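You operate a simulated robot arm through the tools that you are given. There is no shell and no other tool. Be economical: measure what you need, move in short steps, check, and stop when the job is done.

Carry out the task below with a simulated robot arm. There is one attempt and no reset: what you move stays moved.

TASK
Sand panel 1 down, check its coat and lay it in the pass tray.
Fine: all its guide coat off with the grey block; it must read 90 to 150; block and gauge back.
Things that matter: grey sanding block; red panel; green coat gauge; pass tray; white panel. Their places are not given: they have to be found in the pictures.

It is judged by the outcome, as a careful person would: the job done as asked, and still so three seconds after it is handed in. It fails if anything else is knocked over, pushed out of place, dropped, spilled or broken.

THE ROBOT
A 7-joint arm with a two-finger parallel gripper, fixed in place. Base frame: the origin is at the foot of the arm, x ahead of it, y to its left, z up; the work surface is at about z = 860. Lengths are in mm, angles in rad, forces in N, time in s.
With the tool pointing down near the work surface it reaches from about 300 to 700 mm from the base axis. Its first joint turns from -1.152 to 1.152 rad. Payload 1.57 kg.
Tool frame: the origin (TCP) lies between the finger pads and is the grasp point; the fingertips stand 30 mm ahead of it; z points along the fingers, y is the line along which they close. The gripper opens to 110 mm. The fingers are 24 mm wide and 12 mm thick; the gripper's body (48 by 112 mm) begins 78 mm behind the TCP.
Orientation is told as [roll, pitch, yaw] about the base's x, y, z axes, in that order, counted from this pose: with the fingers straight down and closing along the base's y, the tool's x points along the base's -x, its y along +y and its z along -z.

THE INTERFACE
- The arm moves only by the tool nudge_tool. Its argument "commands" is a list of rows, each a list of 7 numbers: the shift along the tool's x, y, z in units of 500 mm (1.0 is 500 mm), then the turn, a rotation vector about the tool's x, y, z in units of 45 degrees (1.0 is 45 degrees), then the finger opening in mm, from 0 to 110. In form: [[x, y, z, rx, ry, rz, fingers], ...]. A call has 1 to 12 rows; each row is the pose to reach, as a shift and turn from the pose commanded when the call began, along the tool's axes at that moment. A call with a number of a shift or a turn outside -1 to 1 is refused whole. A row lasts 0.2 s, in which the tool goes at most 50 mm and 0.15 rad; a call with a longer step from one row to the next is refused whole, and so is a gripper value outside its range. A pose out of reach is approached as far as the arm can. The call stops where the force on the tool passes 70 N (or 10 N more than at its start, if that is more) or the arm is blocked; 0.2 s more then pass. The fingers move at their own pace (about 108 mm/s each) and stop on an object; they squeeze with about 42 N. The grip force told is the motor's: it shows also when the fingers shut on nothing. Time passes only in rows, and 0.2 s behind the last, so rows that repeat a pose let the fingers close. It gives the time, the measured TCP pose, the force on the tool (base axes), the opening and the grip force at its end, in the units of the frame above (readings bear some noise).
- Cameras (640 x 400 px; columns grow to the right, rows downward): "scene" is fixed at [165.4, -395.2, 1399.2]; the picture's right is [0.77, -0.64, 0.00], its down [-0.39, -0.47, -0.80] and it looks along [0.51, 0.61, -0.61] (base axes); focal length 300 px, centre (320, 200). "wrist" rides on the gripper at [-36, 0, -80] in the tool frame; the picture's right is [0.00, -1.00, 0.00], its down [0.97, 0.00, -0.24] and it looks along [0.24, 0.00, 0.97] (tool axes); focal length 218 px, centre (320, 200).
- capture(camera): a new picture of that camera. No time passes.
- pixel_to_xyz(camera, pixels): for up to 12 pixels [column, row] of the newest picture of that camera ("zoom" is the newest enlarged one), the place [x, y, z] in the base frame of the surface seen there, good to about 2 mm. No time passes.
- inspect(camera, box): a new picture of the part [left, top, right, bottom] of that camera's present view, enlarged. No time passes.
- close_job(): hands the job in; it is judged then, once.

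Work in short steps. Measure before you move; look again where a grasp or a placing could have gone wrong, and mend it. You have 80 turns and 46 pictures in all, the two below and enlarged ones among them. Open the gripper and draw the arm clear of the work before you hand the job in, unless the task says otherwise; then end with one line.

The tools are called after "Emit:" as name(argument=value, ...) on one line, values as JSON. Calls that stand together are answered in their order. nudge_tool: Moves the arm, as the interface text tells. Its arguments: {"type":"object","properties":{"commands":{"type":"array","items":{"type":"array","items":{"type":"number"}}}},"required":["commands"]} The other tools are called the same way: capture (camera) takes a picture; pixel_to_xyz (camera, pixels) gives the place of the surface under pixels of a picture; inspect (camera, box) takes an enlarged picture of a part of a camera's view; close_job () hands the job in.

At the start:

```text
time: 0.0
eef_pos: [410.0, 28.9, 1201.1]
tool_rot: [0.001, -0.001, 0.001]
force: [0.0, -0.3, 0.6]
width: 109.8
finger_force: 0.0
```

scene: 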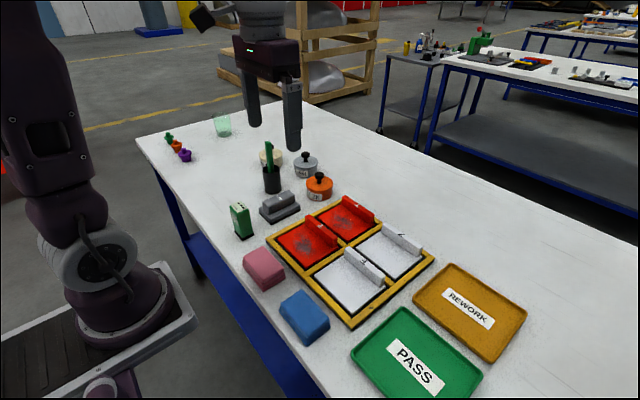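
wrist: 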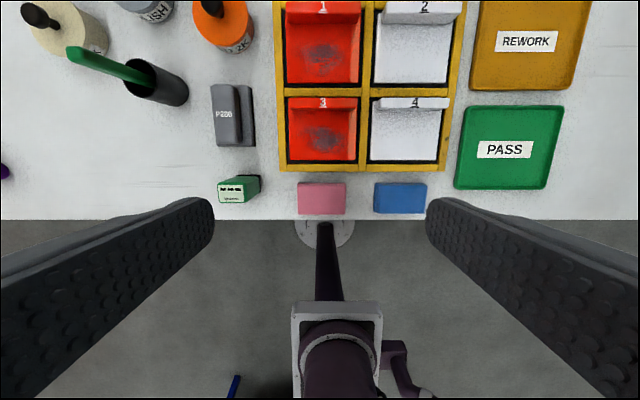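

The pictures show the rack of four panels, panel 1 at wrist (322,45), the grey block at (232,115), and the gauge at (238,188). I'll enlarge these.

Emit:
inspect(camera="scene", box=[220, 170, 440, 310])

Emit:
inspect(camera="wrist", box=[200, 0, 460, 220])

Emit:
pixel_to_xyz(camera="wrist", pixels=[[286, 82], [357, 82], [322, 8], [322, 55], [345, 65], [217, 145], [250, 145], [213, 86], [248, 86], [221, 200], [245, 200], [258, 180]])

Emit:
pixel_to_xyz(camera="scene", pixels=[[320, 224], [374, 211], [349, 222], [353, 200], [280, 196], [280, 208], [270, 210], [292, 198], [238, 206], [243, 225], [235, 225], [408, 365]])

```text
2.86 times, centred on (330, 240) of scene
```

zoom: 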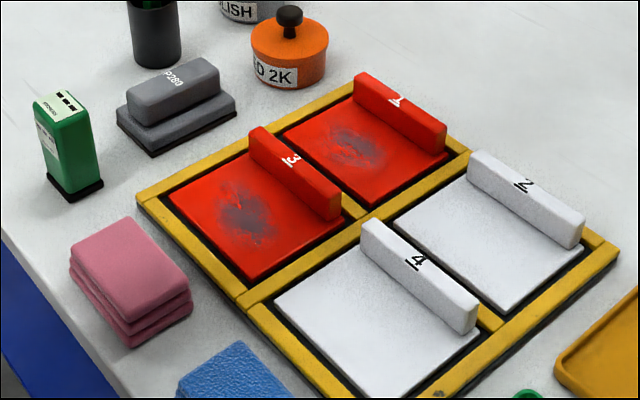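

```text
1.82 times, centred on (330, 110) of wrist
```

zoom: 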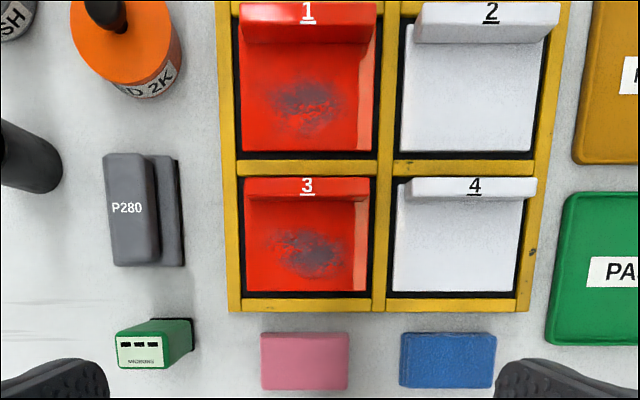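

```text
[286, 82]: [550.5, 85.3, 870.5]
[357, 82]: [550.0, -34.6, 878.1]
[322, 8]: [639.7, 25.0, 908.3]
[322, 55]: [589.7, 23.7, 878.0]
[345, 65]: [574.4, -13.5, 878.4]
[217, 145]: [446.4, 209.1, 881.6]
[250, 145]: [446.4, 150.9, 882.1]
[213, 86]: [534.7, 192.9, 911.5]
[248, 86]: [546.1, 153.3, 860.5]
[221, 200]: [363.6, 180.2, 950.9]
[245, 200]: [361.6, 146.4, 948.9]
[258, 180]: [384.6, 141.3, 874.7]
```

```text
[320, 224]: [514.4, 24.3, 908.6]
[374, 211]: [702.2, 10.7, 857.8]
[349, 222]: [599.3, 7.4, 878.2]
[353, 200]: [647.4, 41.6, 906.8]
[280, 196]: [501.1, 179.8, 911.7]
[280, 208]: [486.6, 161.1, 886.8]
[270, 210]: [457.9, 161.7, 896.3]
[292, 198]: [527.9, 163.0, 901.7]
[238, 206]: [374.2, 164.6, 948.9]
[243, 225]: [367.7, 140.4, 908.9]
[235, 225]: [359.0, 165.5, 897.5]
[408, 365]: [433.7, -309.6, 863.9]
```

I need exact block, panel and gauge dimensions, so I'll enlarge the block and gauge and then panel 1.

Emit:
inspect(camera="scene", box=[220, 180, 310, 245])

Emit:
pixel_to_xyz(camera="wrist", pixels=[[244, 100], [253, 100], [244, 140], [256, 120], [237, 120], [215, 120], [225, 88], [225, 142], [288, 40], [355, 40], [300, 80], [300, 22]])

```text
6.15 times, centred on (265, 212) of scene
```

zoom: 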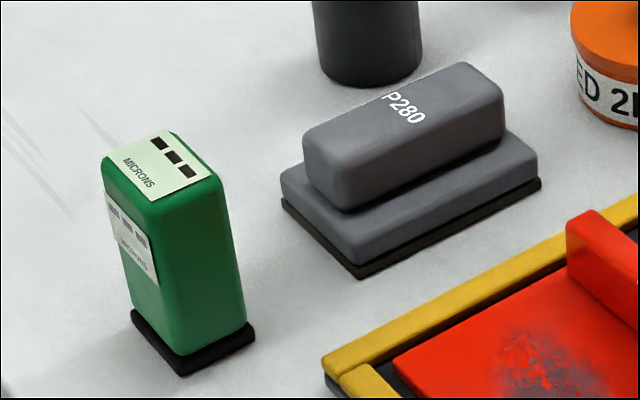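

```text
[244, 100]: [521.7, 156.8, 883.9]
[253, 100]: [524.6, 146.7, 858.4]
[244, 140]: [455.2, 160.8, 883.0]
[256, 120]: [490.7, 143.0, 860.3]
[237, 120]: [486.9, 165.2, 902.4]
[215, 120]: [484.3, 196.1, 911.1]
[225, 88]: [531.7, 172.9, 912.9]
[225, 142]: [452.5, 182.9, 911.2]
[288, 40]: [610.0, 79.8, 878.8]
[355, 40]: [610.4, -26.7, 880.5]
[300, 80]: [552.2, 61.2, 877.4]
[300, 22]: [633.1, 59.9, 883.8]
```

I'll measure the block's handle and base corners and the gauge in this enlargement.

Emit:
pixel_to_xyz(camera="zoom", pixels=[[312, 140], [345, 172], [460, 68], [498, 97], [288, 185], [358, 258], [532, 160], [112, 165], [150, 195], [172, 138], [212, 172], [185, 368]])

Emit:
pixel_to_xyz(camera="scene", pixels=[[319, 222], [347, 237], [370, 223], [375, 213], [346, 196], [343, 208], [382, 226], [330, 216], [360, 232], [303, 212], [340, 243], [390, 220]])

```text
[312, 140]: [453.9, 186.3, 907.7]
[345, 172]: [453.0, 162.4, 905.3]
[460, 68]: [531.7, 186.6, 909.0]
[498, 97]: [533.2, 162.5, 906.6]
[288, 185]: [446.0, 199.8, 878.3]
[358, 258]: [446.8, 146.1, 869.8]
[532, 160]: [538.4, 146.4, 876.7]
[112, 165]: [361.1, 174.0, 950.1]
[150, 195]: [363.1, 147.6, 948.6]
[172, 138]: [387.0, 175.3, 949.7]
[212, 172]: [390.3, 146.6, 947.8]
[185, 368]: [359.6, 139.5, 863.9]
```

```text
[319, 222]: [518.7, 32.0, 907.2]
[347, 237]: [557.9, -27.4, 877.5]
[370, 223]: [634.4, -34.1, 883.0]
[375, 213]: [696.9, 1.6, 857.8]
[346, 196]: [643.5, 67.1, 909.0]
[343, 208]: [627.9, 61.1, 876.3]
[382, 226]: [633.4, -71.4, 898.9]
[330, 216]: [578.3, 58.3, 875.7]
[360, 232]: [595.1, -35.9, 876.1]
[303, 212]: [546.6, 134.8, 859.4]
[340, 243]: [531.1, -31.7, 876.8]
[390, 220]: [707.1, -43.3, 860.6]
```

Block: base x 444–540, y 144–202, with the handle centred at (492,174), 27 mm wide and its top at z 911. I'll move above it, then check.

Emit:
nudge_tool(commands=[[-0.033, 0.058, 0.04, 0, 0, 0, 70], [-0.066, 0.116, 0.08, 0, 0, 0, 60], [-0.1, 0.174, 0.12, 0, 0, 0, 60], [-0.133, 0.232, 0.16, 0, 0, 0, 60], [-0.164, 0.29, 0.202, 0, 0, 0, 60], [-0.164, 0.29, 0.202, 0, 0, 0, 60]])

Emit:
capture(camera="wrist")

Emit:
pixel_to_xyz(camera="wrist", pixels=[[320, 200], [300, 230], [340, 230]])

```text
time: 1.4
eef_pos: [493.5, 172.9, 1099.6]
tool_rot: [0.001, 0.0, 0.002]
force: [-1.2, -0.6, 1.6]
width: 60.1
finger_force: 0.0
```

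```text
40 pictures are left
```

wrist: 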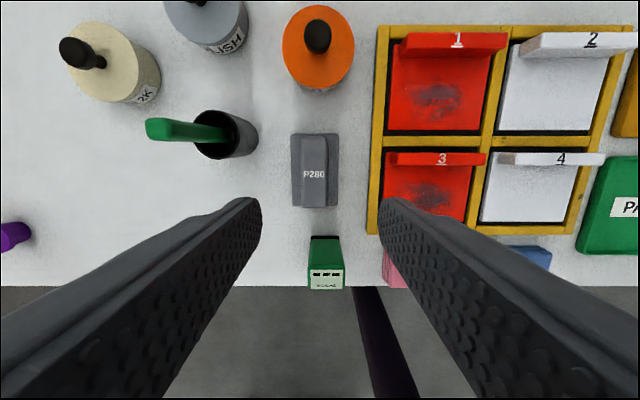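

```text
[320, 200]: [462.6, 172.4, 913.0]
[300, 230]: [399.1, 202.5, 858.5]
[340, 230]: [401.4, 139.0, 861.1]
```

The gripper is above the block. I'll check the handle and the clearance to the cup and orange tin before descending.

Emit:
pixel_to_xyz(camera="wrist", pixels=[[303, 170], [324, 170], [313, 138], [313, 204], [330, 170], [336, 170], [256, 130], [252, 150], [310, 85], [375, 120], [388, 80], [490, 80]])

```text
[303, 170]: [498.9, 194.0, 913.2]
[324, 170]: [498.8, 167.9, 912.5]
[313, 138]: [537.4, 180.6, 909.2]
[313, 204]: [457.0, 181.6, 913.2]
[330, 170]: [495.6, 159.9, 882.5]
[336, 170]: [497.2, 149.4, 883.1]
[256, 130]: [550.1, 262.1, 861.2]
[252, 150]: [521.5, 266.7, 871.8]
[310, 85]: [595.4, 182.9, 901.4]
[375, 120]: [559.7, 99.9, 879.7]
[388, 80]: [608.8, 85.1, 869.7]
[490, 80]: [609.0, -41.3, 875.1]
```

Handle centre is about (494,177). I'll descend to TCP z 918, so the tips are at 888, just above the base ledge at 883.

Emit:
nudge_tool(commands=[[0, 0.008, 0.09, 0, 0, 0, 60], [0, 0.008, 0.18, 0, 0, 0, 60], [0, 0.008, 0.26, 0, 0, 0, 60], [0, 0.008, 0.33, 0, 0, 0, 60], [0, 0.008, 0.364, 0, 0, 0, 60], [0, 0.008, 0.364, 0, 0, 0, 60], [0, 0.008, 0.364, 0, 0, 0, 20], [0, 0.008, 0.364, 0, 0, 0, 15], [0, 0.008, 0.364, 0, 0, 0, 15], [0, 0.008, 0.364, 0, 0, 0, 15]])

```text
time: 3.6
eef_pos: [492.3, 176.4, 918.1]
tool_rot: [-0.001, -0.002, -0.002]
force: [0.2, -0.6, 0.4]
width: 33.2
finger_force: 41.3
```

It's gripped at 33 mm. I'll lift it to z≈1018 and then turn the tool by 45°.

Emit:
nudge_tool(commands=[[0, 0, -0.04, 0, 0, 0, 15], [0, 0, -0.12, 0, 0, 0, 15], [0, 0, -0.2, 0, 0, 0, 15], [0, 0, -0.2, 0, 0, 0.17, 15], [0, 0, -0.2, 0, 0, 0.34, 15], [0, 0, -0.2, 0, 0, 0.51, 15], [0, 0, -0.2, 0, 0, 0.68, 15], [0, 0, -0.2, 0, 0, 0.85, 15], [0, 0, -0.2, 0, 0, 1, 15], [0, 0, -0.2, 0, 0, 1, 15]])

Emit:
nudge_tool(commands=[[0, 0, 0, 0, 0, 0.17, 15], [0, 0, 0, 0, 0, 0.34, 15], [0, 0, 0, 0, 0, 0.51, 15], [0, 0, 0, 0, 0, 0.68, 15], [0, 0, 0, 0, 0, 0.85, 15], [0, 0, 0, 0, 0, 1, 15], [0, 0, 0, 0, 0, 1, 15]])

```text
time: 5.8
eef_pos: [493.1, 177.6, 1015.5]
tool_rot: [0.0, 0.001, -0.788]
force: [0.0, 0.0, -1.5]
width: 33.3
finger_force: 41.2
```

```text
time: 7.4
eef_pos: [493.1, 176.7, 1017.0]
tool_rot: [0.002, 0.001, -1.572]
force: [-0.3, -0.3, -1.5]
width: 33.2
finger_force: 40.9
```

The tool is now turned: tool x = base +y, tool y = base +x. I'll move above panel 1 at about (585,23) and take pictures.

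Emit:
nudge_tool(commands=[[-0.06, 0.037, 0, 0, 0, 0, 15], [-0.12, 0.074, 0, 0, 0, 0, 15], [-0.18, 0.111, 0, 0, 0, 0, 15], [-0.24, 0.148, 0, 0, 0, 0, 15], [-0.308, 0.184, 0, 0, 0, 0, 15], [-0.308, 0.184, 0, 0, 0, 0, 15]])

Emit:
capture(camera="wrist")

Emit:
inspect(camera="scene", box=[260, 130, 460, 255])

```text
time: 8.8
eef_pos: [585.4, 21.6, 1016.5]
tool_rot: [0.0, -0.001, -1.572]
force: [-0.1, 0.4, -0.7]
width: 33.4
finger_force: 41.2
```

```text
39 pictures are left
```

wrist: 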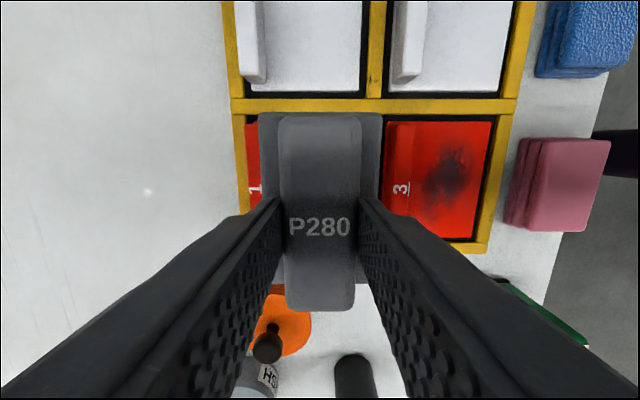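

```text
3.20 times, centred on (360, 192) of scene
```

zoom: 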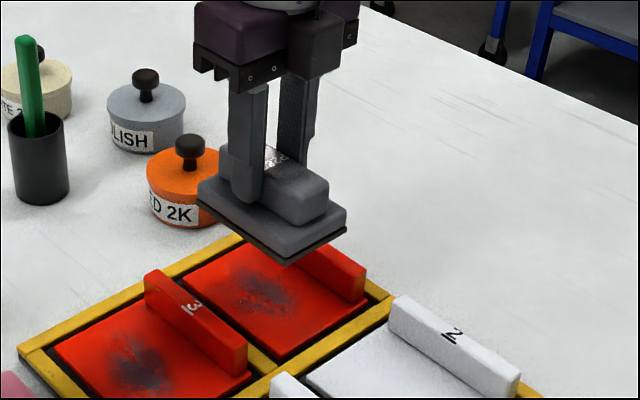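

Panel 1 shows its full coat patch in the enlargement at about (260,290). I'll measure its edges and handle so I can bound the strokes.

Emit:
pixel_to_xyz(camera="zoom", pixels=[[278, 348], [193, 281], [235, 248], [358, 297], [335, 312], [362, 268], [222, 290], [300, 295], [260, 268], [265, 312], [240, 335], [243, 366]])

```text
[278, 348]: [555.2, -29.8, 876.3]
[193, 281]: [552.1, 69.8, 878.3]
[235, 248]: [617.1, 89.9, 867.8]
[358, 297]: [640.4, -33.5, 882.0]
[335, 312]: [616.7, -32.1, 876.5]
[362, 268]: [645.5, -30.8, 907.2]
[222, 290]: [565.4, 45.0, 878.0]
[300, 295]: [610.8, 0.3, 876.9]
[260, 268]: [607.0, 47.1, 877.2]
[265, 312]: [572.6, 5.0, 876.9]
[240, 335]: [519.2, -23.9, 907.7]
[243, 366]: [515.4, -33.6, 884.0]
```

Panel: x 550–650 with handle front near 633, y −34..78, face z 877. Contact should come at about TCP z 935, so I'll descend in fine steps at (587,22).

Emit:
nudge_tool(commands=[[0, 0.004, 0.07, 0, 0, 0, 15], [0, 0.004, 0.13, 0, 0, 0, 15], [0, 0.004, 0.152, 0, 0, 0, 15], [0, 0.004, 0.16, 0, 0, 0, 15], [0, 0.004, 0.164, 0, 0, 0, 15], [0, 0.004, 0.164, 0, 0, 0, 15]])

```text
time: 10.2
eef_pos: [586.4, 23.7, 935.9]
tool_rot: [0.002, -0.001, -1.572]
force: [-1.4, 1.2, 18.0]
width: 33.3
finger_force: 40.6
```

In contact at 18 N. I'll do a first set of gentle strokes, ±15 mm in y and ±8 mm in x.

Emit:
nudge_tool(commands=[[0.03, 0, 0, 0, 0, 0, 15], [0, 0, 0, 0, 0, 0, 15], [-0.03, 0, 0, 0, 0, 0, 15], [0, 0, 0, 0, 0, 0, 15], [0.03, 0.016, 0, 0, 0, 0, 15], [0, 0.016, 0, 0, 0, 0, 15], [-0.03, 0.016, 0, 0, 0, 0, 15], [0, -0.016, 0, 0, 0, 0, 15], [0.03, -0.016, 0, 0, 0, 0, 15], [-0.03, -0.016, 0, 0, 0, 0, 15], [0, 0, 0, 0, 0, 0, 15]])

Emit:
nudge_tool(commands=[[0, 0, -0.03, 0, 0, 0, 15], [0, 0, -0.12, 0, 0, 0, 15], [0.06, 0, -0.18, 0, 0, 0, 15], [0.14, 0, -0.18, 0, 0, 0, 15], [0.22, 0, -0.18, 0, 0, 0, 15], [0.22, 0, -0.18, 0, 0, 0, 15]])

Emit:
inspect(camera="scene", box=[260, 160, 420, 260])

```text
time: 12.6
eef_pos: [584.9, 21.0, 935.0]
tool_rot: [0.001, -0.003, -1.573]
force: [-3.2, -6.2, 21.4]
width: 33.3
finger_force: 41.2
```

```text
time: 14.0
eef_pos: [586.6, 133.7, 1026.0]
tool_rot: [-0.003, 0.002, -1.571]
force: [0.4, 0.5, -1.1]
width: 33.0
finger_force: 41.6
```

```text
4.00 times, centred on (340, 210) of scene
```

zoom: 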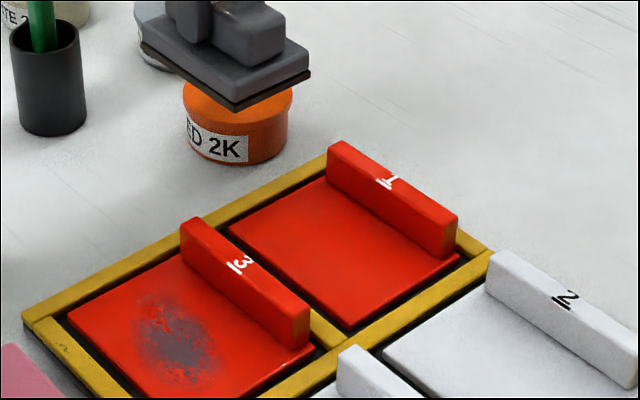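

The coat looks gone; I'll take a tighter look at the face for residue.

Emit:
inspect(camera="scene", box=[312, 195, 380, 245])

```text
8.00 times, centred on (346, 220) of scene
```

zoom: 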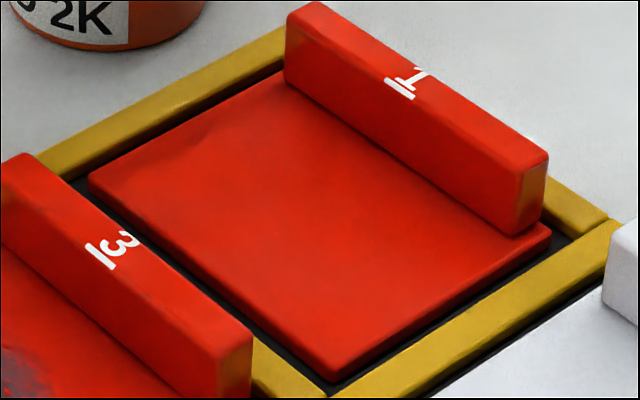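

There's a faint shade near (200,140), possibly the block's shadow. I'll carry the block above its home spot while turning back, then look again before setting it down.

Emit:
nudge_tool(commands=[[0.03, -0.06, 0, 0, 0, 0, 15], [0.06, -0.12, 0, 0, 0, 0, 15], [0.086, -0.187, 0, 0, 0, 0, 15], [0.086, -0.187, 0, 0, 0, -0.17, 15], [0.086, -0.187, 0, 0, 0, -0.34, 15], [0.086, -0.187, 0, 0, 0, -0.51, 15], [0.086, -0.187, 0, 0, 0, -0.68, 15], [0.086, -0.187, 0, 0, 0, -0.85, 15], [0.086, -0.187, 0, 0, 0, -1, 15], [0.086, -0.187, 0, 0, 0, -1, 15]])

Emit:
nudge_tool(commands=[[0, 0, 0, 0, 0, -0.17, 15], [0, 0, 0, 0, 0, -0.34, 15], [0, 0, 0, 0, 0, -0.51, 15], [0, 0, 0, 0, 0, -0.68, 15], [0, 0, 0, 0, 0, -0.85, 15], [0, 0, 0, 0, 0, -1, 15], [0, 0, 0, 0, 0, -1, 15]])

Emit:
inspect(camera="scene", box=[312, 195, 380, 245])

Emit:
capture(camera="wrist")

```text
time: 16.2
eef_pos: [493.0, 176.5, 1024.1]
tool_rot: [0.0, 0.0, -0.782]
force: [0.2, 0.3, -1.7]
width: 33.2
finger_force: 41.2
```

```text
time: 17.8
eef_pos: [492.9, 176.2, 1025.5]
tool_rot: [0.0, 0.003, 0.002]
force: [0.7, 0.4, -1.3]
width: 33.2
finger_force: 41.4
```

```text
8.00 times, centred on (346, 220) of scene
```

zoom: 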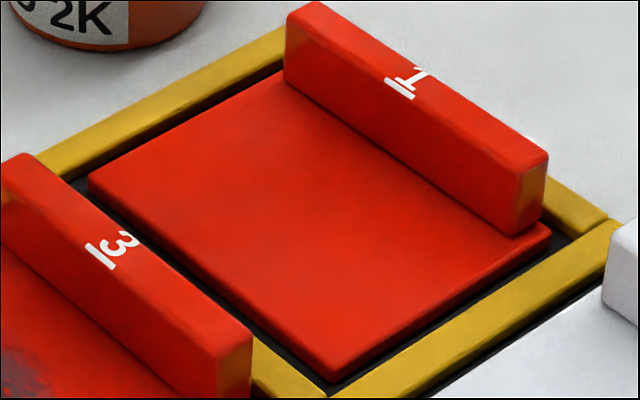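

```text
34 pictures are left
```

wrist: 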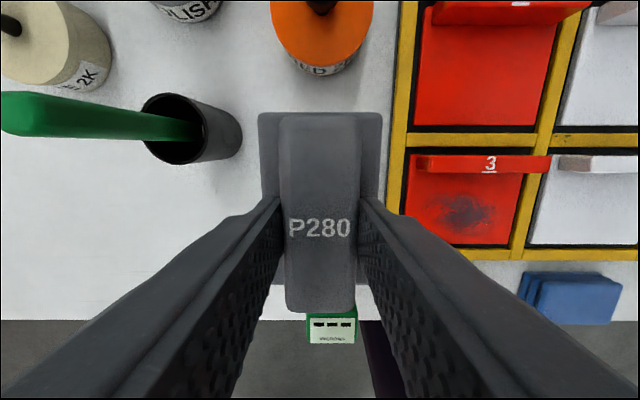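

The face is clean. I'll set the block back at its home pose.

Emit:
nudge_tool(commands=[[0, 0, 0.08, 0, 0, 0, 15], [0, 0, 0.16, 0, 0, 0, 15], [0, 0, 0.2, 0, 0, 0, 15], [0, 0, 0.211, 0, 0, 0, 15], [0, 0, 0.214, 0, 0, 0, 15], [0, 0, 0.214, 0, 0, 0, 15]])

```text
time: 19.2
eef_pos: [492.0, 176.0, 918.2]
tool_rot: [0.001, 0.002, 0.001]
force: [-0.8, -0.2, -1.6]
width: 33.3
finger_force: 40.7
```

Emit:
nudge_tool(commands=[[0, 0, 0.002, 0, 0, 0, 15], [0, 0, 0.002, 0, 0, 0, 60], [0, 0, 0.002, 0, 0, 0, 60], [0, 0, -0.08, 0, 0, 0, 60], [0, 0, -0.17, 0, 0, 0, 60], [0, 0, -0.26, 0, 0, 0, 60], [0, 0, -0.3, 0, 0, 0, 60]])

Emit:
capture(camera="wrist")

Emit:
pixel_to_xyz(camera="wrist", pixels=[[310, 280], [343, 280], [312, 262], [326, 258], [340, 262], [310, 288], [326, 278]])

Emit:
inspect(camera="scene", box=[215, 170, 311, 245])

```text
time: 20.8
eef_pos: [492.3, 175.2, 1069.1]
tool_rot: [0.001, 0.0, -0.001]
force: [-0.5, -1.0, 0.2]
width: 60.1
finger_force: 0.0
```

```text
33 pictures are left
```

wrist: 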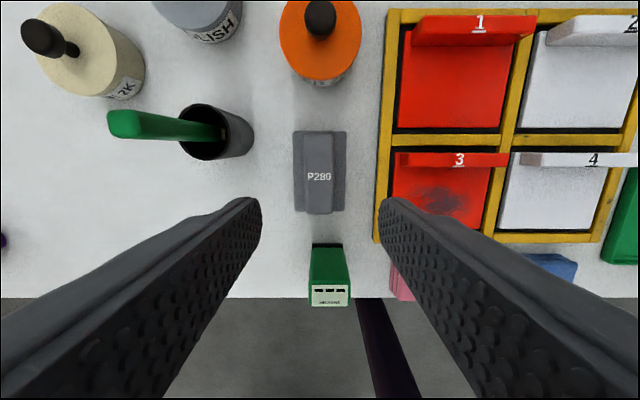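

```text
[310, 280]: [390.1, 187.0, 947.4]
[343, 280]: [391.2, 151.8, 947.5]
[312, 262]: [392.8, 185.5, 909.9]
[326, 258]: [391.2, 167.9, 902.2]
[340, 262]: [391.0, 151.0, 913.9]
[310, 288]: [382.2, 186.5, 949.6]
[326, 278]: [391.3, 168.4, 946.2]
```

```text
5.33 times, centred on (263, 208) of scene
```

zoom: 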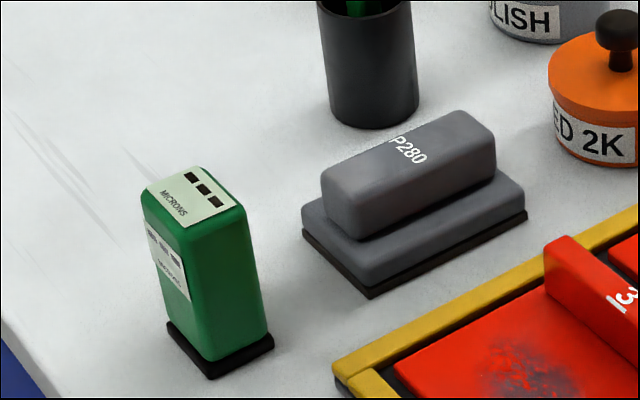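

The block is back in place. Gauge: centre about (375.5,165), 36 mm wide in y, top at z 950, with displays on its top and its −x face. I'll approach from above with the fingers open along y.

Emit:
nudge_tool(commands=[[0.06, -0.005, 0, 0, 0, 0, 75], [0.12, -0.01, 0, 0, 0, 0, 75], [0.18, -0.015, 0, 0, 0, 0, 75], [0.234, -0.02, 0.05, 0, 0, 0, 75], [0.234, -0.02, 0.12, 0, 0, 0, 75], [0.234, -0.02, 0.12, 0, 0, 0, 75]])

Emit:
capture(camera="scene")

Emit:
capture(camera="wrist")

```text
time: 22.2
eef_pos: [374.9, 166.2, 1007.3]
tool_rot: [-0.001, -0.001, 0.002]
force: [0.0, -0.2, -0.6]
width: 74.9
finger_force: 0.0
```

```text
31 pictures are left
```

scene: 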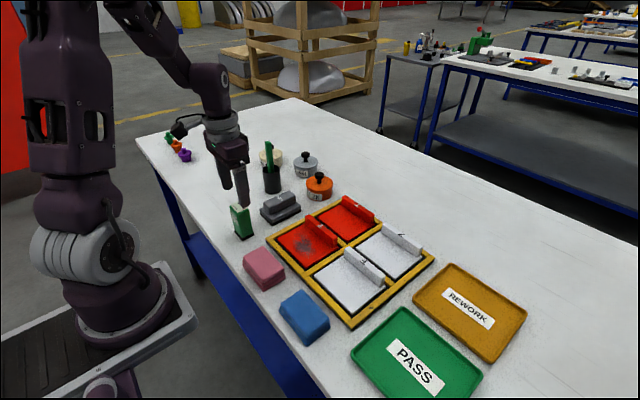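

```text
30 pictures are left
```

wrist: 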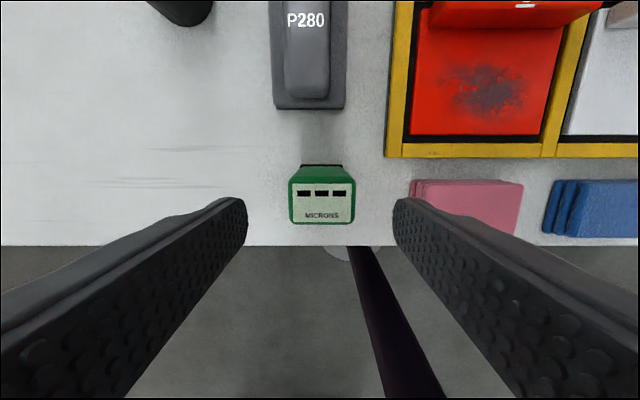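

The gauge is centred between the fingers (columns 289–354). I'll descend to z≈925 and grip.

Emit:
nudge_tool(commands=[[0, 0, 0.08, 0, 0, 0, 75], [0, 0, 0.13, 0, 0, 0, 75], [0, 0, 0.164, 0, 0, 0, 75], [0, 0, 0.164, 0, 0, 0, 75], [0, 0, 0.164, 0, 0, 0, 20], [0, 0, 0.164, 0, 0, 0, 20], [0, 0, 0.164, 0, 0, 0, 20], [0, 0, 0.164, 0, 0, 0, 20]])

```text
time: 24.0
eef_pos: [375.4, 167.0, 925.5]
tool_rot: [0.0, -0.001, 0.0]
force: [-0.2, 0.0, 0.4]
width: 45.6
finger_force: 42.1
```

Gripped at 45.6 mm. I'll lift it by 85 mm and carry it above panel 1 at about (590,22).

Emit:
nudge_tool(commands=[[0, 0, -0.05, 0, 0, 0, 20], [0, 0, -0.13, 0, 0, 0, 20], [-0.03, -0.02, -0.17, 0, 0, 0, 20], [-0.1, -0.07, -0.17, 0, 0, 0, 20], [-0.17, -0.115, -0.17, 0, 0, 0, 20], [-0.24, -0.16, -0.17, 0, 0, 0, 20], [-0.31, -0.21, -0.17, 0, 0, 0, 20], [-0.38, -0.26, -0.17, 0, 0, 0, 20], [-0.43, -0.29, -0.17, 0, 0, 0, 20], [-0.43, -0.29, -0.17, 0, 0, 0, 20]])

Emit:
inspect(camera="scene", box=[280, 130, 440, 230])

```text
time: 26.2
eef_pos: [591.3, 20.2, 1011.0]
tool_rot: [0.0, 0.001, 0.0]
force: [0.8, -0.1, -0.9]
width: 45.6
finger_force: 42.5
```

```text
4.00 times, centred on (360, 180) of scene
```

zoom: 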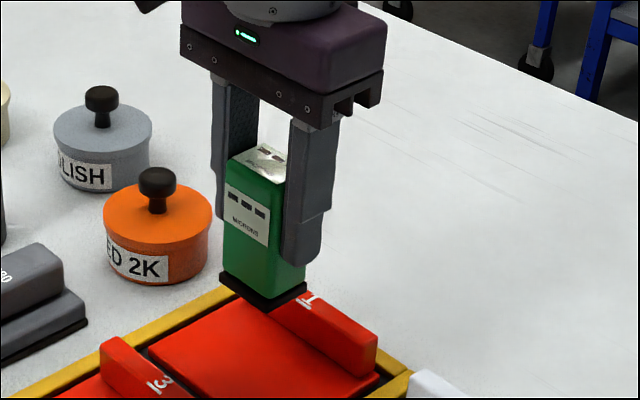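

The front display is visible. I'll lower it to contact, expected near TCP z 943.

Emit:
nudge_tool(commands=[[0, 0, 0.07, 0, 0, 0, 20], [0, 0, 0.12, 0, 0, 0, 20], [0, 0, 0.132, 0, 0, 0, 20], [0, 0, 0.137, 0, 0, 0, 20], [0, 0, 0.139, 0, 0, 0, 20], [0, 0, 0.139, 0, 0, 0, 20], [0, 0, 0.139, 0, 0, 0, 20]])

Emit:
inspect(camera="scene", box=[320, 160, 384, 200])

```text
time: 27.8
eef_pos: [592.4, 21.8, 943.3]
tool_rot: [0.0, -0.006, 0.0]
force: [-0.3, 2.9, 38.8]
width: 46.0
finger_force: 42.0
```

```text
10.00 times, centred on (352, 180) of scene
```

zoom: 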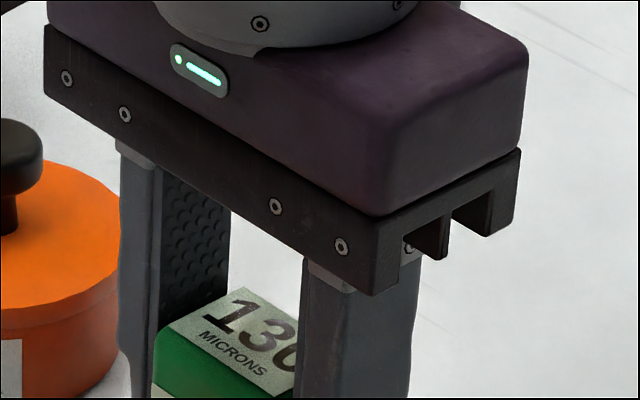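

It appears to read 130; I'll check the front display to confirm.

Emit:
inspect(camera="scene", box=[320, 180, 384, 220])

```text
10.00 times, centred on (352, 200) of scene
```

zoom: 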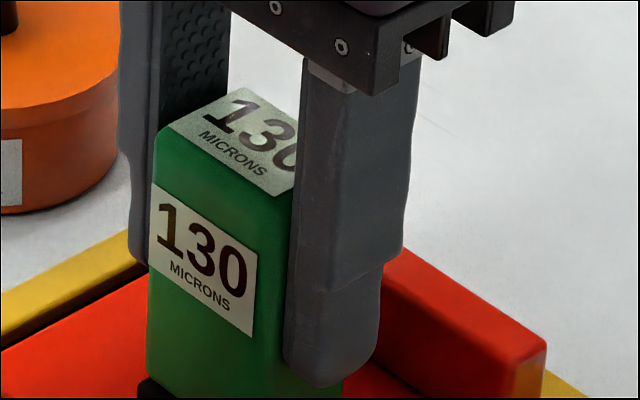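

It reads 130 microns, within 90–150. I'll return the gauge to its home pose.

Emit:
nudge_tool(commands=[[0, 0, -0.05, 0, 0, 0, 20], [0, 0, -0.139, 0, 0, 0, 20], [0.07, 0.05, -0.139, 0, 0, 0, 20], [0.14, 0.095, -0.139, 0, 0, 0, 20], [0.21, 0.14, -0.139, 0, 0, 0, 20], [0.28, 0.19, -0.139, 0, 0, 0, 20], [0.35, 0.235, -0.139, 0, 0, 0, 20], [0.4, 0.27, -0.139, 0, 0, 0, 20], [0.43, 0.29, -0.139, 0, 0, 0, 20], [0.43, 0.29, -0.06, 0, 0, 0, 20], [0.43, 0.29, 0.01, 0, 0, 0, 20], [0.43, 0.29, 0.024, 0, 0, 0, 20]])

Emit:
nudge_tool(commands=[[0, 0, 0.005, 0, 0, 0, 20], [0, 0, 0.008, 0, 0, 0, 20], [0, 0, 0.008, 0, 0, 0, 20]])

```text
time: 30.4
eef_pos: [375.9, 165.0, 930.0]
tool_rot: [0.0, 0.0, 0.0]
force: [0.8, -0.1, -1.8]
width: 45.6
finger_force: 42.0
```

```text
time: 31.2
eef_pos: [376.1, 166.0, 926.8]
tool_rot: [0.001, 0.001, 0.002]
force: [0.4, 0.0, -2.3]
width: 45.9
finger_force: 41.4
```

Emit:
nudge_tool(commands=[[0, 0, 0.002, 0, 0, 0, 20], [0, 0, 0.003, 0, 0, 0, 20], [0, 0, 0.003, 0, 0, 0, 20]])

```text
time: 32.0
eef_pos: [376.0, 165.6, 925.3]
tool_rot: [0.0, -0.001, 0.0]
force: [-6.4, -2.4, 38.5]
width: 45.7
finger_force: 42.1
```

It's in contact with the table, so I'll ease off, release and rise.

Emit:
nudge_tool(commands=[[0, 0, -0.002, 0, 0, 0, 20], [0, 0, -0.002, 0, 0, 0, 75], [0, 0, -0.002, 0, 0, 0, 75], [0, 0, -0.08, 0, 0, 0, 75], [0, 0, -0.17, 0, 0, 0, 75], [0, 0, -0.26, 0, 0, 0, 75], [0, 0, -0.3, 0, 0, 0, 75]])

Emit:
capture(camera="scene")

Emit:
pixel_to_xyz(camera="scene", pixels=[[404, 316], [360, 352], [472, 378], [420, 398], [415, 366], [478, 374], [354, 348], [430, 340], [390, 372], [408, 330]])

```text
time: 33.6
eef_pos: [375.9, 165.7, 1074.5]
tool_rot: [-0.001, 0.001, 0.0]
force: [-0.5, 0.0, 0.0]
width: 75.0
finger_force: 0.0
```

```text
26 pictures are left
```

scene: 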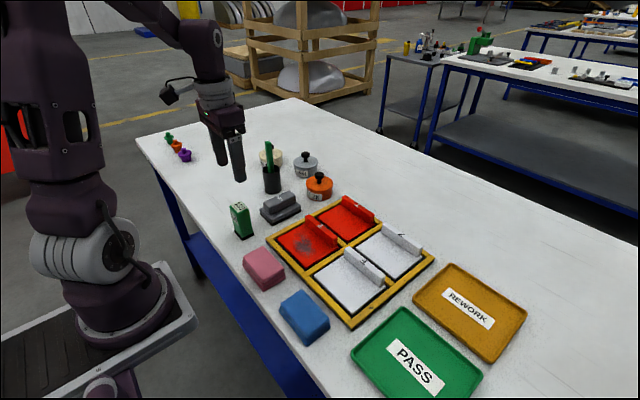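

```text
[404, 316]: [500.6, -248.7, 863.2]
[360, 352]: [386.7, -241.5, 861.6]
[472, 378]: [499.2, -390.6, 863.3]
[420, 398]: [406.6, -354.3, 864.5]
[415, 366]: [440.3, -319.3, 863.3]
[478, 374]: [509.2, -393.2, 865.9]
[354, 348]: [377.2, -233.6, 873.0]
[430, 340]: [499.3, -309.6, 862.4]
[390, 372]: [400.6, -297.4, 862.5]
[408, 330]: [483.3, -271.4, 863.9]
```

The gauge and block are both home. Pass tray interior is roughly x 385–505, y −242..−392, centre about (445,−317). Next I'll go above panel 1 to measure its handle.

Emit:
nudge_tool(commands=[[-0.07, -0.04, 0, 0, 0, 0, 60], [-0.14, -0.08, 0, 0, 0, 0, 50], [-0.22, -0.12, 0, 0, 0, 0, 50], [-0.3, -0.16, 0, 0, 0, 0, 50], [-0.38, -0.2, 0, 0, 0, 0, 50], [-0.45, -0.24, 0, 0, 0, 0, 50], [-0.5, -0.27, 0, 0, 0, 0, 50], [-0.528, -0.288, 0, 0, 0, 0, 50], [-0.528, -0.288, 0, 0, 0, 0, 50]])

Emit:
capture(camera="wrist")

```text
time: 35.6
eef_pos: [640.4, 21.9, 1074.3]
tool_rot: [0.001, -0.001, 0.0]
force: [-0.2, 0.6, -0.6]
width: 50.5
finger_force: 0.1
```

```text
25 pictures are left
```

wrist: 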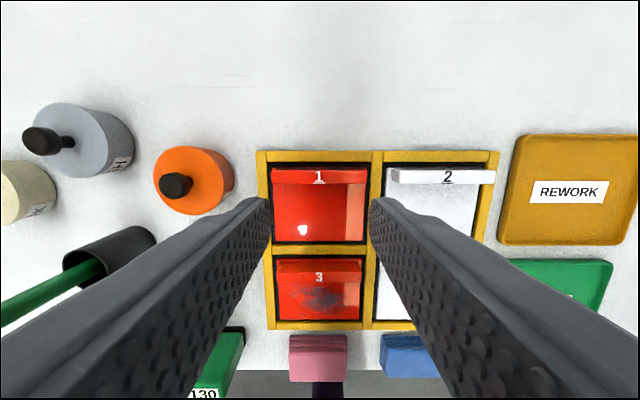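

Panel 1's handle is at rows 168–185, columns 272–367. I'll measure it, the tray and the frame.

Emit:
pixel_to_xyz(camera="wrist", pixels=[[320, 170], [320, 183], [285, 171], [285, 183], [355, 171], [355, 183], [320, 188], [320, 162], [275, 215], [364, 215], [320, 240], [320, 156]])

```text
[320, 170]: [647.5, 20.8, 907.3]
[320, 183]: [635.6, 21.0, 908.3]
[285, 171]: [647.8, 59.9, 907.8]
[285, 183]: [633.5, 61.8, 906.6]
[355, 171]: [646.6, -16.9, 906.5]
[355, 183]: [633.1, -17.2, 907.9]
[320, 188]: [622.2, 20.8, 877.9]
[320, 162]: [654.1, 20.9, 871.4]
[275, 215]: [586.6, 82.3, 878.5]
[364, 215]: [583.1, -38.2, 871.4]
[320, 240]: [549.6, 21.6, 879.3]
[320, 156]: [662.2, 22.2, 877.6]
```

Handle: x 632–649, centre (640.5,21), top z 908. I'll turn the tool 90° in two calls.

Emit:
nudge_tool(commands=[[0, 0, 0, 0, 0, 0.17, 44], [0, 0, 0, 0, 0, 0.34, 44], [0, 0, 0, 0, 0, 0.51, 44], [0, 0, 0, 0, 0, 0.68, 44], [0, 0, 0, 0, 0, 0.85, 44], [0, 0, 0, 0, 0, 1, 44], [0, 0, 0, 0, 0, 1, 44]])

Emit:
nudge_tool(commands=[[0, 0, 0, 0, 0, 0.17, 44], [0, 0, 0, 0, 0, 0.34, 44], [0, 0, 0, 0, 0, 0.51, 44], [0, 0, 0, 0, 0, 0.68, 44], [0, 0, 0, 0, 0, 0.85, 44], [0, 0, 0, 0, 0, 1, 44], [0, 0, 0.1, 0, 0, 1, 44], [0, 0, 0.18, 0, 0, 1, 44], [0, 0, 0.2, 0, 0, 1, 44]])

Emit:
capture(camera="wrist")

```text
time: 37.2
eef_pos: [640.2, 21.7, 1074.1]
tool_rot: [-0.001, -0.001, -0.789]
force: [0.2, -0.5, 0.5]
width: 43.9
finger_force: 0.0
```

```text
time: 39.2
eef_pos: [639.7, 22.4, 973.6]
tool_rot: [-0.002, 0.0, -1.572]
force: [-0.1, 0.6, -0.3]
width: 44.0
finger_force: 0.0
```

```text
24 pictures are left
```

wrist: 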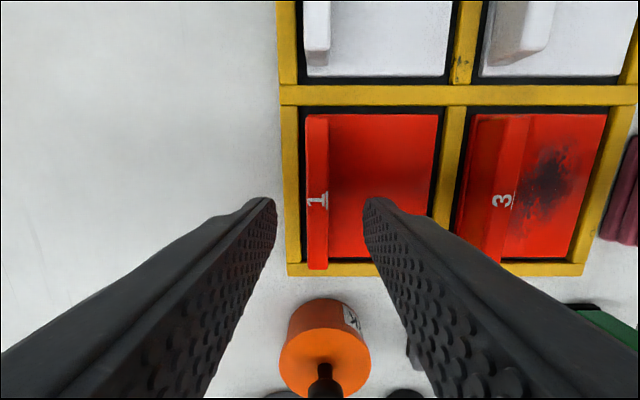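

Aligned. I'll descend to TCP z 913, so the tips are at 883, and grip the handle.

Emit:
nudge_tool(commands=[[0, 0.002, 0.06, 0, 0, 0, 44], [0, 0.002, 0.1, 0, 0, 0, 44], [0, 0.002, 0.12, 0, 0, 0, 44], [0, 0.002, 0.12, 0, 0, 0, 44], [0, 0.002, 0.12, 0, 0, 0, 10], [0, 0.002, 0.12, 0, 0, 0, 5], [0, 0.002, 0.12, 0, 0, 0, 5], [0, 0.002, 0.12, 0, 0, 0, 5]])

```text
time: 41.0
eef_pos: [641.2, 22.5, 913.0]
tool_rot: [0.0, 0.0, -1.57]
force: [0.2, -0.8, 0.0]
width: 15.8
finger_force: 31.4
```

It has closed at 15.8 mm. I'll lift straight up and check.

Emit:
nudge_tool(commands=[[0, 0, 0, 0, 0, 0, 0], [0, 0, -0.02, 0, 0, 0, 0], [0, 0, -0.06, 0, 0, 0, 0], [0, 0, -0.12, 0, 0, 0, 0], [0, 0, -0.2, 0, 0, 0, 0], [0, 0, -0.2, 0, 0, 0, 0]])

Emit:
capture(camera="scene")

Emit:
capture(camera="wrist")

```text
time: 42.4
eef_pos: [639.9, 22.6, 1014.5]
tool_rot: [0.0, -0.001, -1.571]
force: [0.2, -0.8, -2.7]
width: 15.6
finger_force: 31.1
```

```text
23 pictures are left
```

scene: 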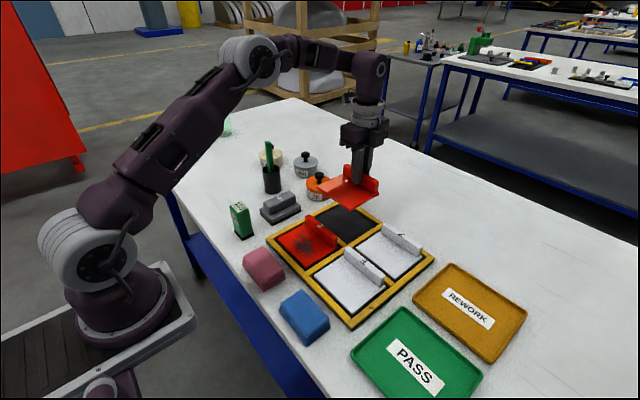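

```text
22 pictures are left
```

wrist: 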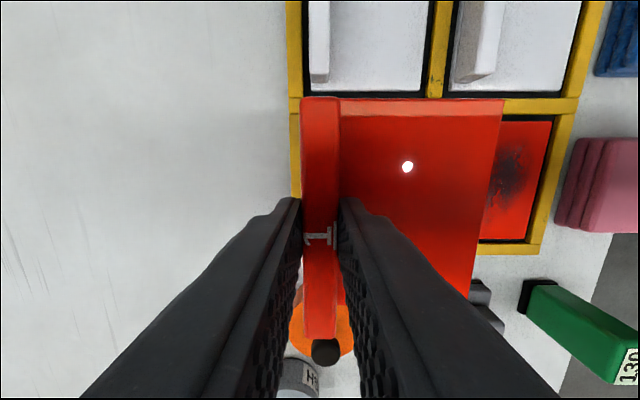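

The panel is held level. I'll carry it over the pass tray with TCP at about (487,−316), since the panel's centre lies about 42 mm to −x of the TCP.

Emit:
nudge_tool(commands=[[-0.03, -0.014, 0, 0, 0, 0, 0], [-0.1, -0.045, 0, 0, 0, 0, 0], [-0.18, -0.082, 0, 0, 0, 0, 0], [-0.26, -0.118, 0, 0, 0, 0, 0], [-0.34, -0.154, 0, 0, 0, 0, 0], [-0.42, -0.19, 0, 0, 0, 0, 0], [-0.5, -0.226, 0, 0, 0, 0, 0], [-0.58, -0.262, 0, 0, 0, 0, 0], [-0.65, -0.294, 0, 0, 0, 0, 0], [-0.676, -0.306, 0, 0, 0, 0, 0], [-0.676, -0.306, 0, 0, 0, 0, 0]])

Emit:
capture(camera="scene")

Emit:
capture(camera="wrist")

```text
time: 44.8
eef_pos: [488.6, -316.1, 1013.8]
tool_rot: [-0.001, 0.0, -1.572]
force: [-0.7, -0.3, -2.3]
width: 15.8
finger_force: 31.3
```

```text
21 pictures are left
```

scene: 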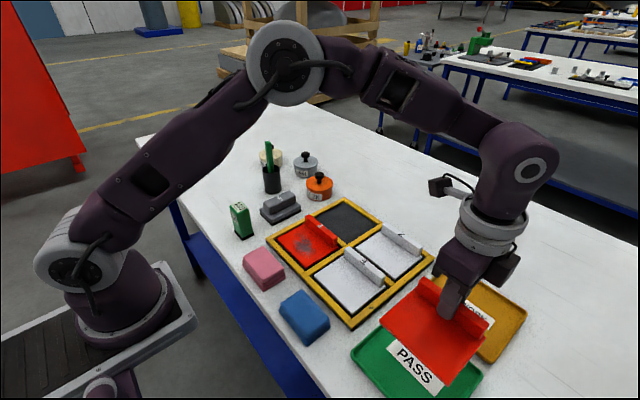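

```text
20 pictures are left
```

wrist: 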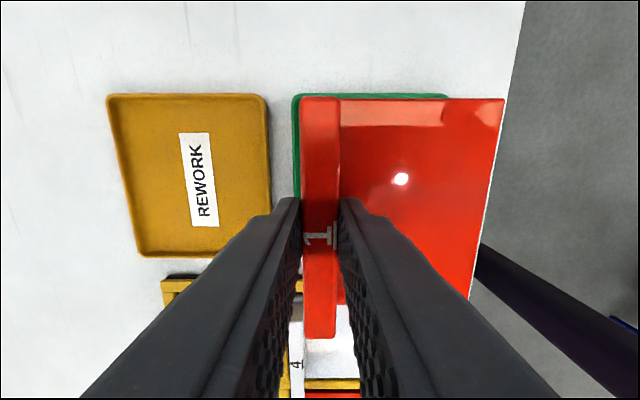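

I'll measure the visible tray rim and the panel edges in the wrist view, and the panel edge and tray in the scene view.

Emit:
pixel_to_xyz(camera="wrist", pixels=[[296, 150], [296, 180], [360, 95], [400, 95], [441, 95], [320, 100], [500, 102], [490, 180], [345, 200], [420, 102]])

Emit:
pixel_to_xyz(camera="scene", pixels=[[353, 351], [365, 340], [380, 327], [480, 374], [460, 393], [440, 383], [383, 320], [441, 380], [488, 330], [375, 375], [395, 393], [400, 345]])

```text
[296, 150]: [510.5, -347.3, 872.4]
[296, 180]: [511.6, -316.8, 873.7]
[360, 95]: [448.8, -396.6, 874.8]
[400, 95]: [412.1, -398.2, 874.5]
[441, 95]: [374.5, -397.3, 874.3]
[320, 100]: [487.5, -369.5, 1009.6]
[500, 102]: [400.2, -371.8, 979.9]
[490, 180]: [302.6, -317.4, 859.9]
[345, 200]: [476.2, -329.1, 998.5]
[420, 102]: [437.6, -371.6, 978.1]
```

```text
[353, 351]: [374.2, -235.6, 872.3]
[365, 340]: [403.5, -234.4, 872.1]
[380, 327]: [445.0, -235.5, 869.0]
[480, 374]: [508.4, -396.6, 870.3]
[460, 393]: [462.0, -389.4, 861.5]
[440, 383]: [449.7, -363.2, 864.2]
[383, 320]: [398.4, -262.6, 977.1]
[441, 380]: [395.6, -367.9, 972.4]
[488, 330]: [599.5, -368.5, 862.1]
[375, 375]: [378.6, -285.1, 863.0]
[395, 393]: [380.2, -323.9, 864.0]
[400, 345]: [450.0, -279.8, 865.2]
```

Tray rim spans x 371–513, y −398..−233, centre (442,−316). The panel spans x 395–497, so I'll shift −4 mm in x and descend to z≈918 first.

Emit:
nudge_tool(commands=[[0, -0.008, 0.06, 0, 0, 0, 0], [0, -0.008, 0.12, 0, 0, 0, 0], [0, -0.008, 0.17, 0, 0, 0, 0], [0, -0.008, 0.192, 0, 0, 0, 0], [0, -0.008, 0.192, 0, 0, 0, 0]])

Emit:
nudge_tool(commands=[[0, 0, 0.006, 0, 0, 0, 0], [0, 0, 0.01, 0, 0, 0, 0], [0, 0, 0.014, 0, 0, 0, 0], [0, 0, 0.014, 0, 0, 0, 0]])

Emit:
inspect(camera="scene", box=[340, 275, 540, 400])

```text
time: 46.0
eef_pos: [482.7, -317.6, 917.6]
tool_rot: [-0.001, 0.002, -1.571]
force: [0.9, -0.6, -2.9]
width: 15.6
finger_force: 31.7
```

```text
time: 47.0
eef_pos: [482.5, -316.6, 910.7]
tool_rot: [0.0, 0.0, -1.569]
force: [0.3, 0.3, -2.4]
width: 15.6
finger_force: 31.8
```

```text
3.20 times, centred on (440, 338) of scene
```

zoom: 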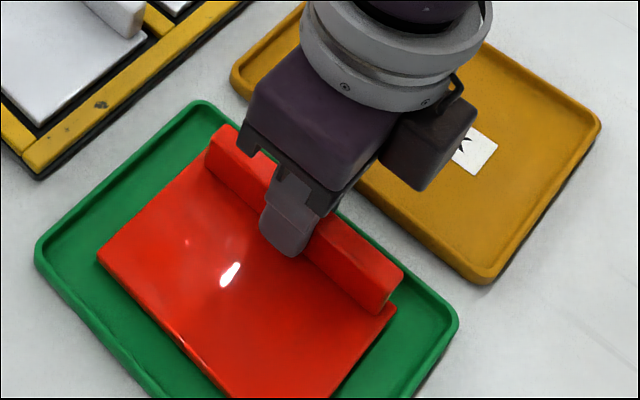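

It's well inside the tray with no contact yet. I'll lower in 1 mm steps.

Emit:
nudge_tool(commands=[[0, 0, 0.002, 0, 0, 0, 0], [0, 0, 0.004, 0, 0, 0, 0], [0, 0, 0.006, 0, 0, 0, 0], [0, 0, 0.006, 0, 0, 0, 0]])

```text
time: 48.0
eef_pos: [484.0, -316.6, 908.3]
tool_rot: [0.001, 0.001, -1.572]
force: [0.1, 0.2, -2.4]
width: 15.6
finger_force: 30.9
```

Emit:
nudge_tool(commands=[[0, 0, 0.002, 0, 0, 0, 0], [0, 0, 0.004, 0, 0, 0, 0], [0, 0, 0.004, 0, 0, 0, 0]])

```text
time: 48.8
eef_pos: [483.7, -316.4, 906.9]
tool_rot: [0.0, -0.002, -1.57]
force: [-4.8, 6.0, 29.1]
width: 15.6
finger_force: 31.7
```

The panel is down on the tray floor (29 N). I'll ease off, release and rise.

Emit:
nudge_tool(commands=[[0, 0, -0.002, 0, 0, 0, 0], [0, 0, -0.002, 0, 0, 0, 30], [0, 0, -0.002, 0, 0, 0, 32], [0, 0, -0.002, 0, 0, 0, 32], [0, 0, -0.06, 0, 0, 0, 32], [0, 0, -0.14, 0, 0, 0, 32], [0, 0, -0.22, 0, 0, 0, 32], [0, 0, -0.3, 0, 0, 0, 32], [0, 0, -0.38, 0, 0, 0, 32], [0, 0, -0.4, 0, 0, 0, 32]])

Emit:
nudge_tool(commands=[[0.08, 0, 0, 0, 0, 0, 60], [0.16, 0, 0, 0, 0, 0, 60], [0.24, 0, 0, 0, 0, 0, 60], [0.32, 0, 0, 0, 0, 0, 60], [0.4, 0, 0, 0, 0, 0, 60], [0.4, 0, 0, 0, 0, 0, 60]])

Emit:
capture(camera="scene")

Emit:
inspect(camera="scene", box=[340, 275, 540, 400])

```text
time: 51.0
eef_pos: [484.0, -314.6, 1106.1]
tool_rot: [-0.001, 0.0, -1.57]
force: [0.0, 0.6, 0.1]
width: 32.1
finger_force: 0.0
```

```text
time: 52.4
eef_pos: [484.0, -116.9, 1106.0]
tool_rot: [0.001, 0.0, -1.569]
force: [0.5, -1.1, 0.8]
width: 59.9
finger_force: 0.1
```

```text
18 pictures are left
```

scene: 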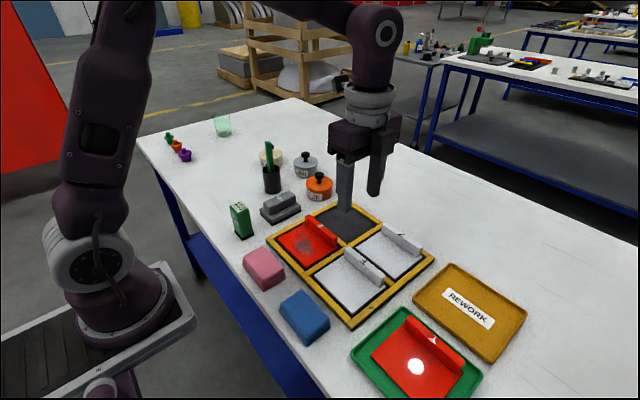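

```text
3.20 times, centred on (440, 338) of scene
```

zoom: 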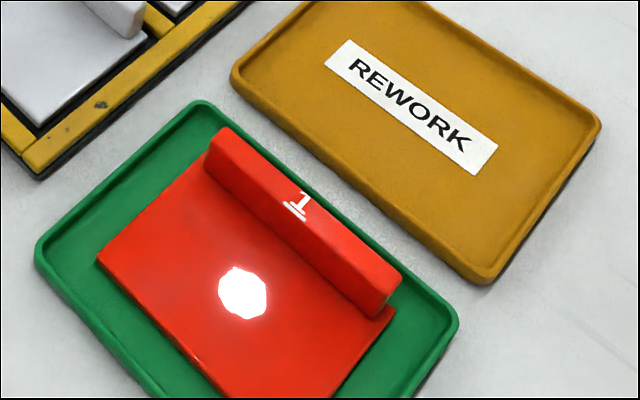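

Panel 1 lies flat in the pass tray, clean apart from a glare spot. The block and gauge are home, and the arm is clear and open. I'll hand the job in.

Emit:
close_job()

```text
The job is handed in.
```

Panel 1 is sanded clean of guide coat, reads 130 microns and lies in the pass tray. The grey block and green gauge are back in their places.
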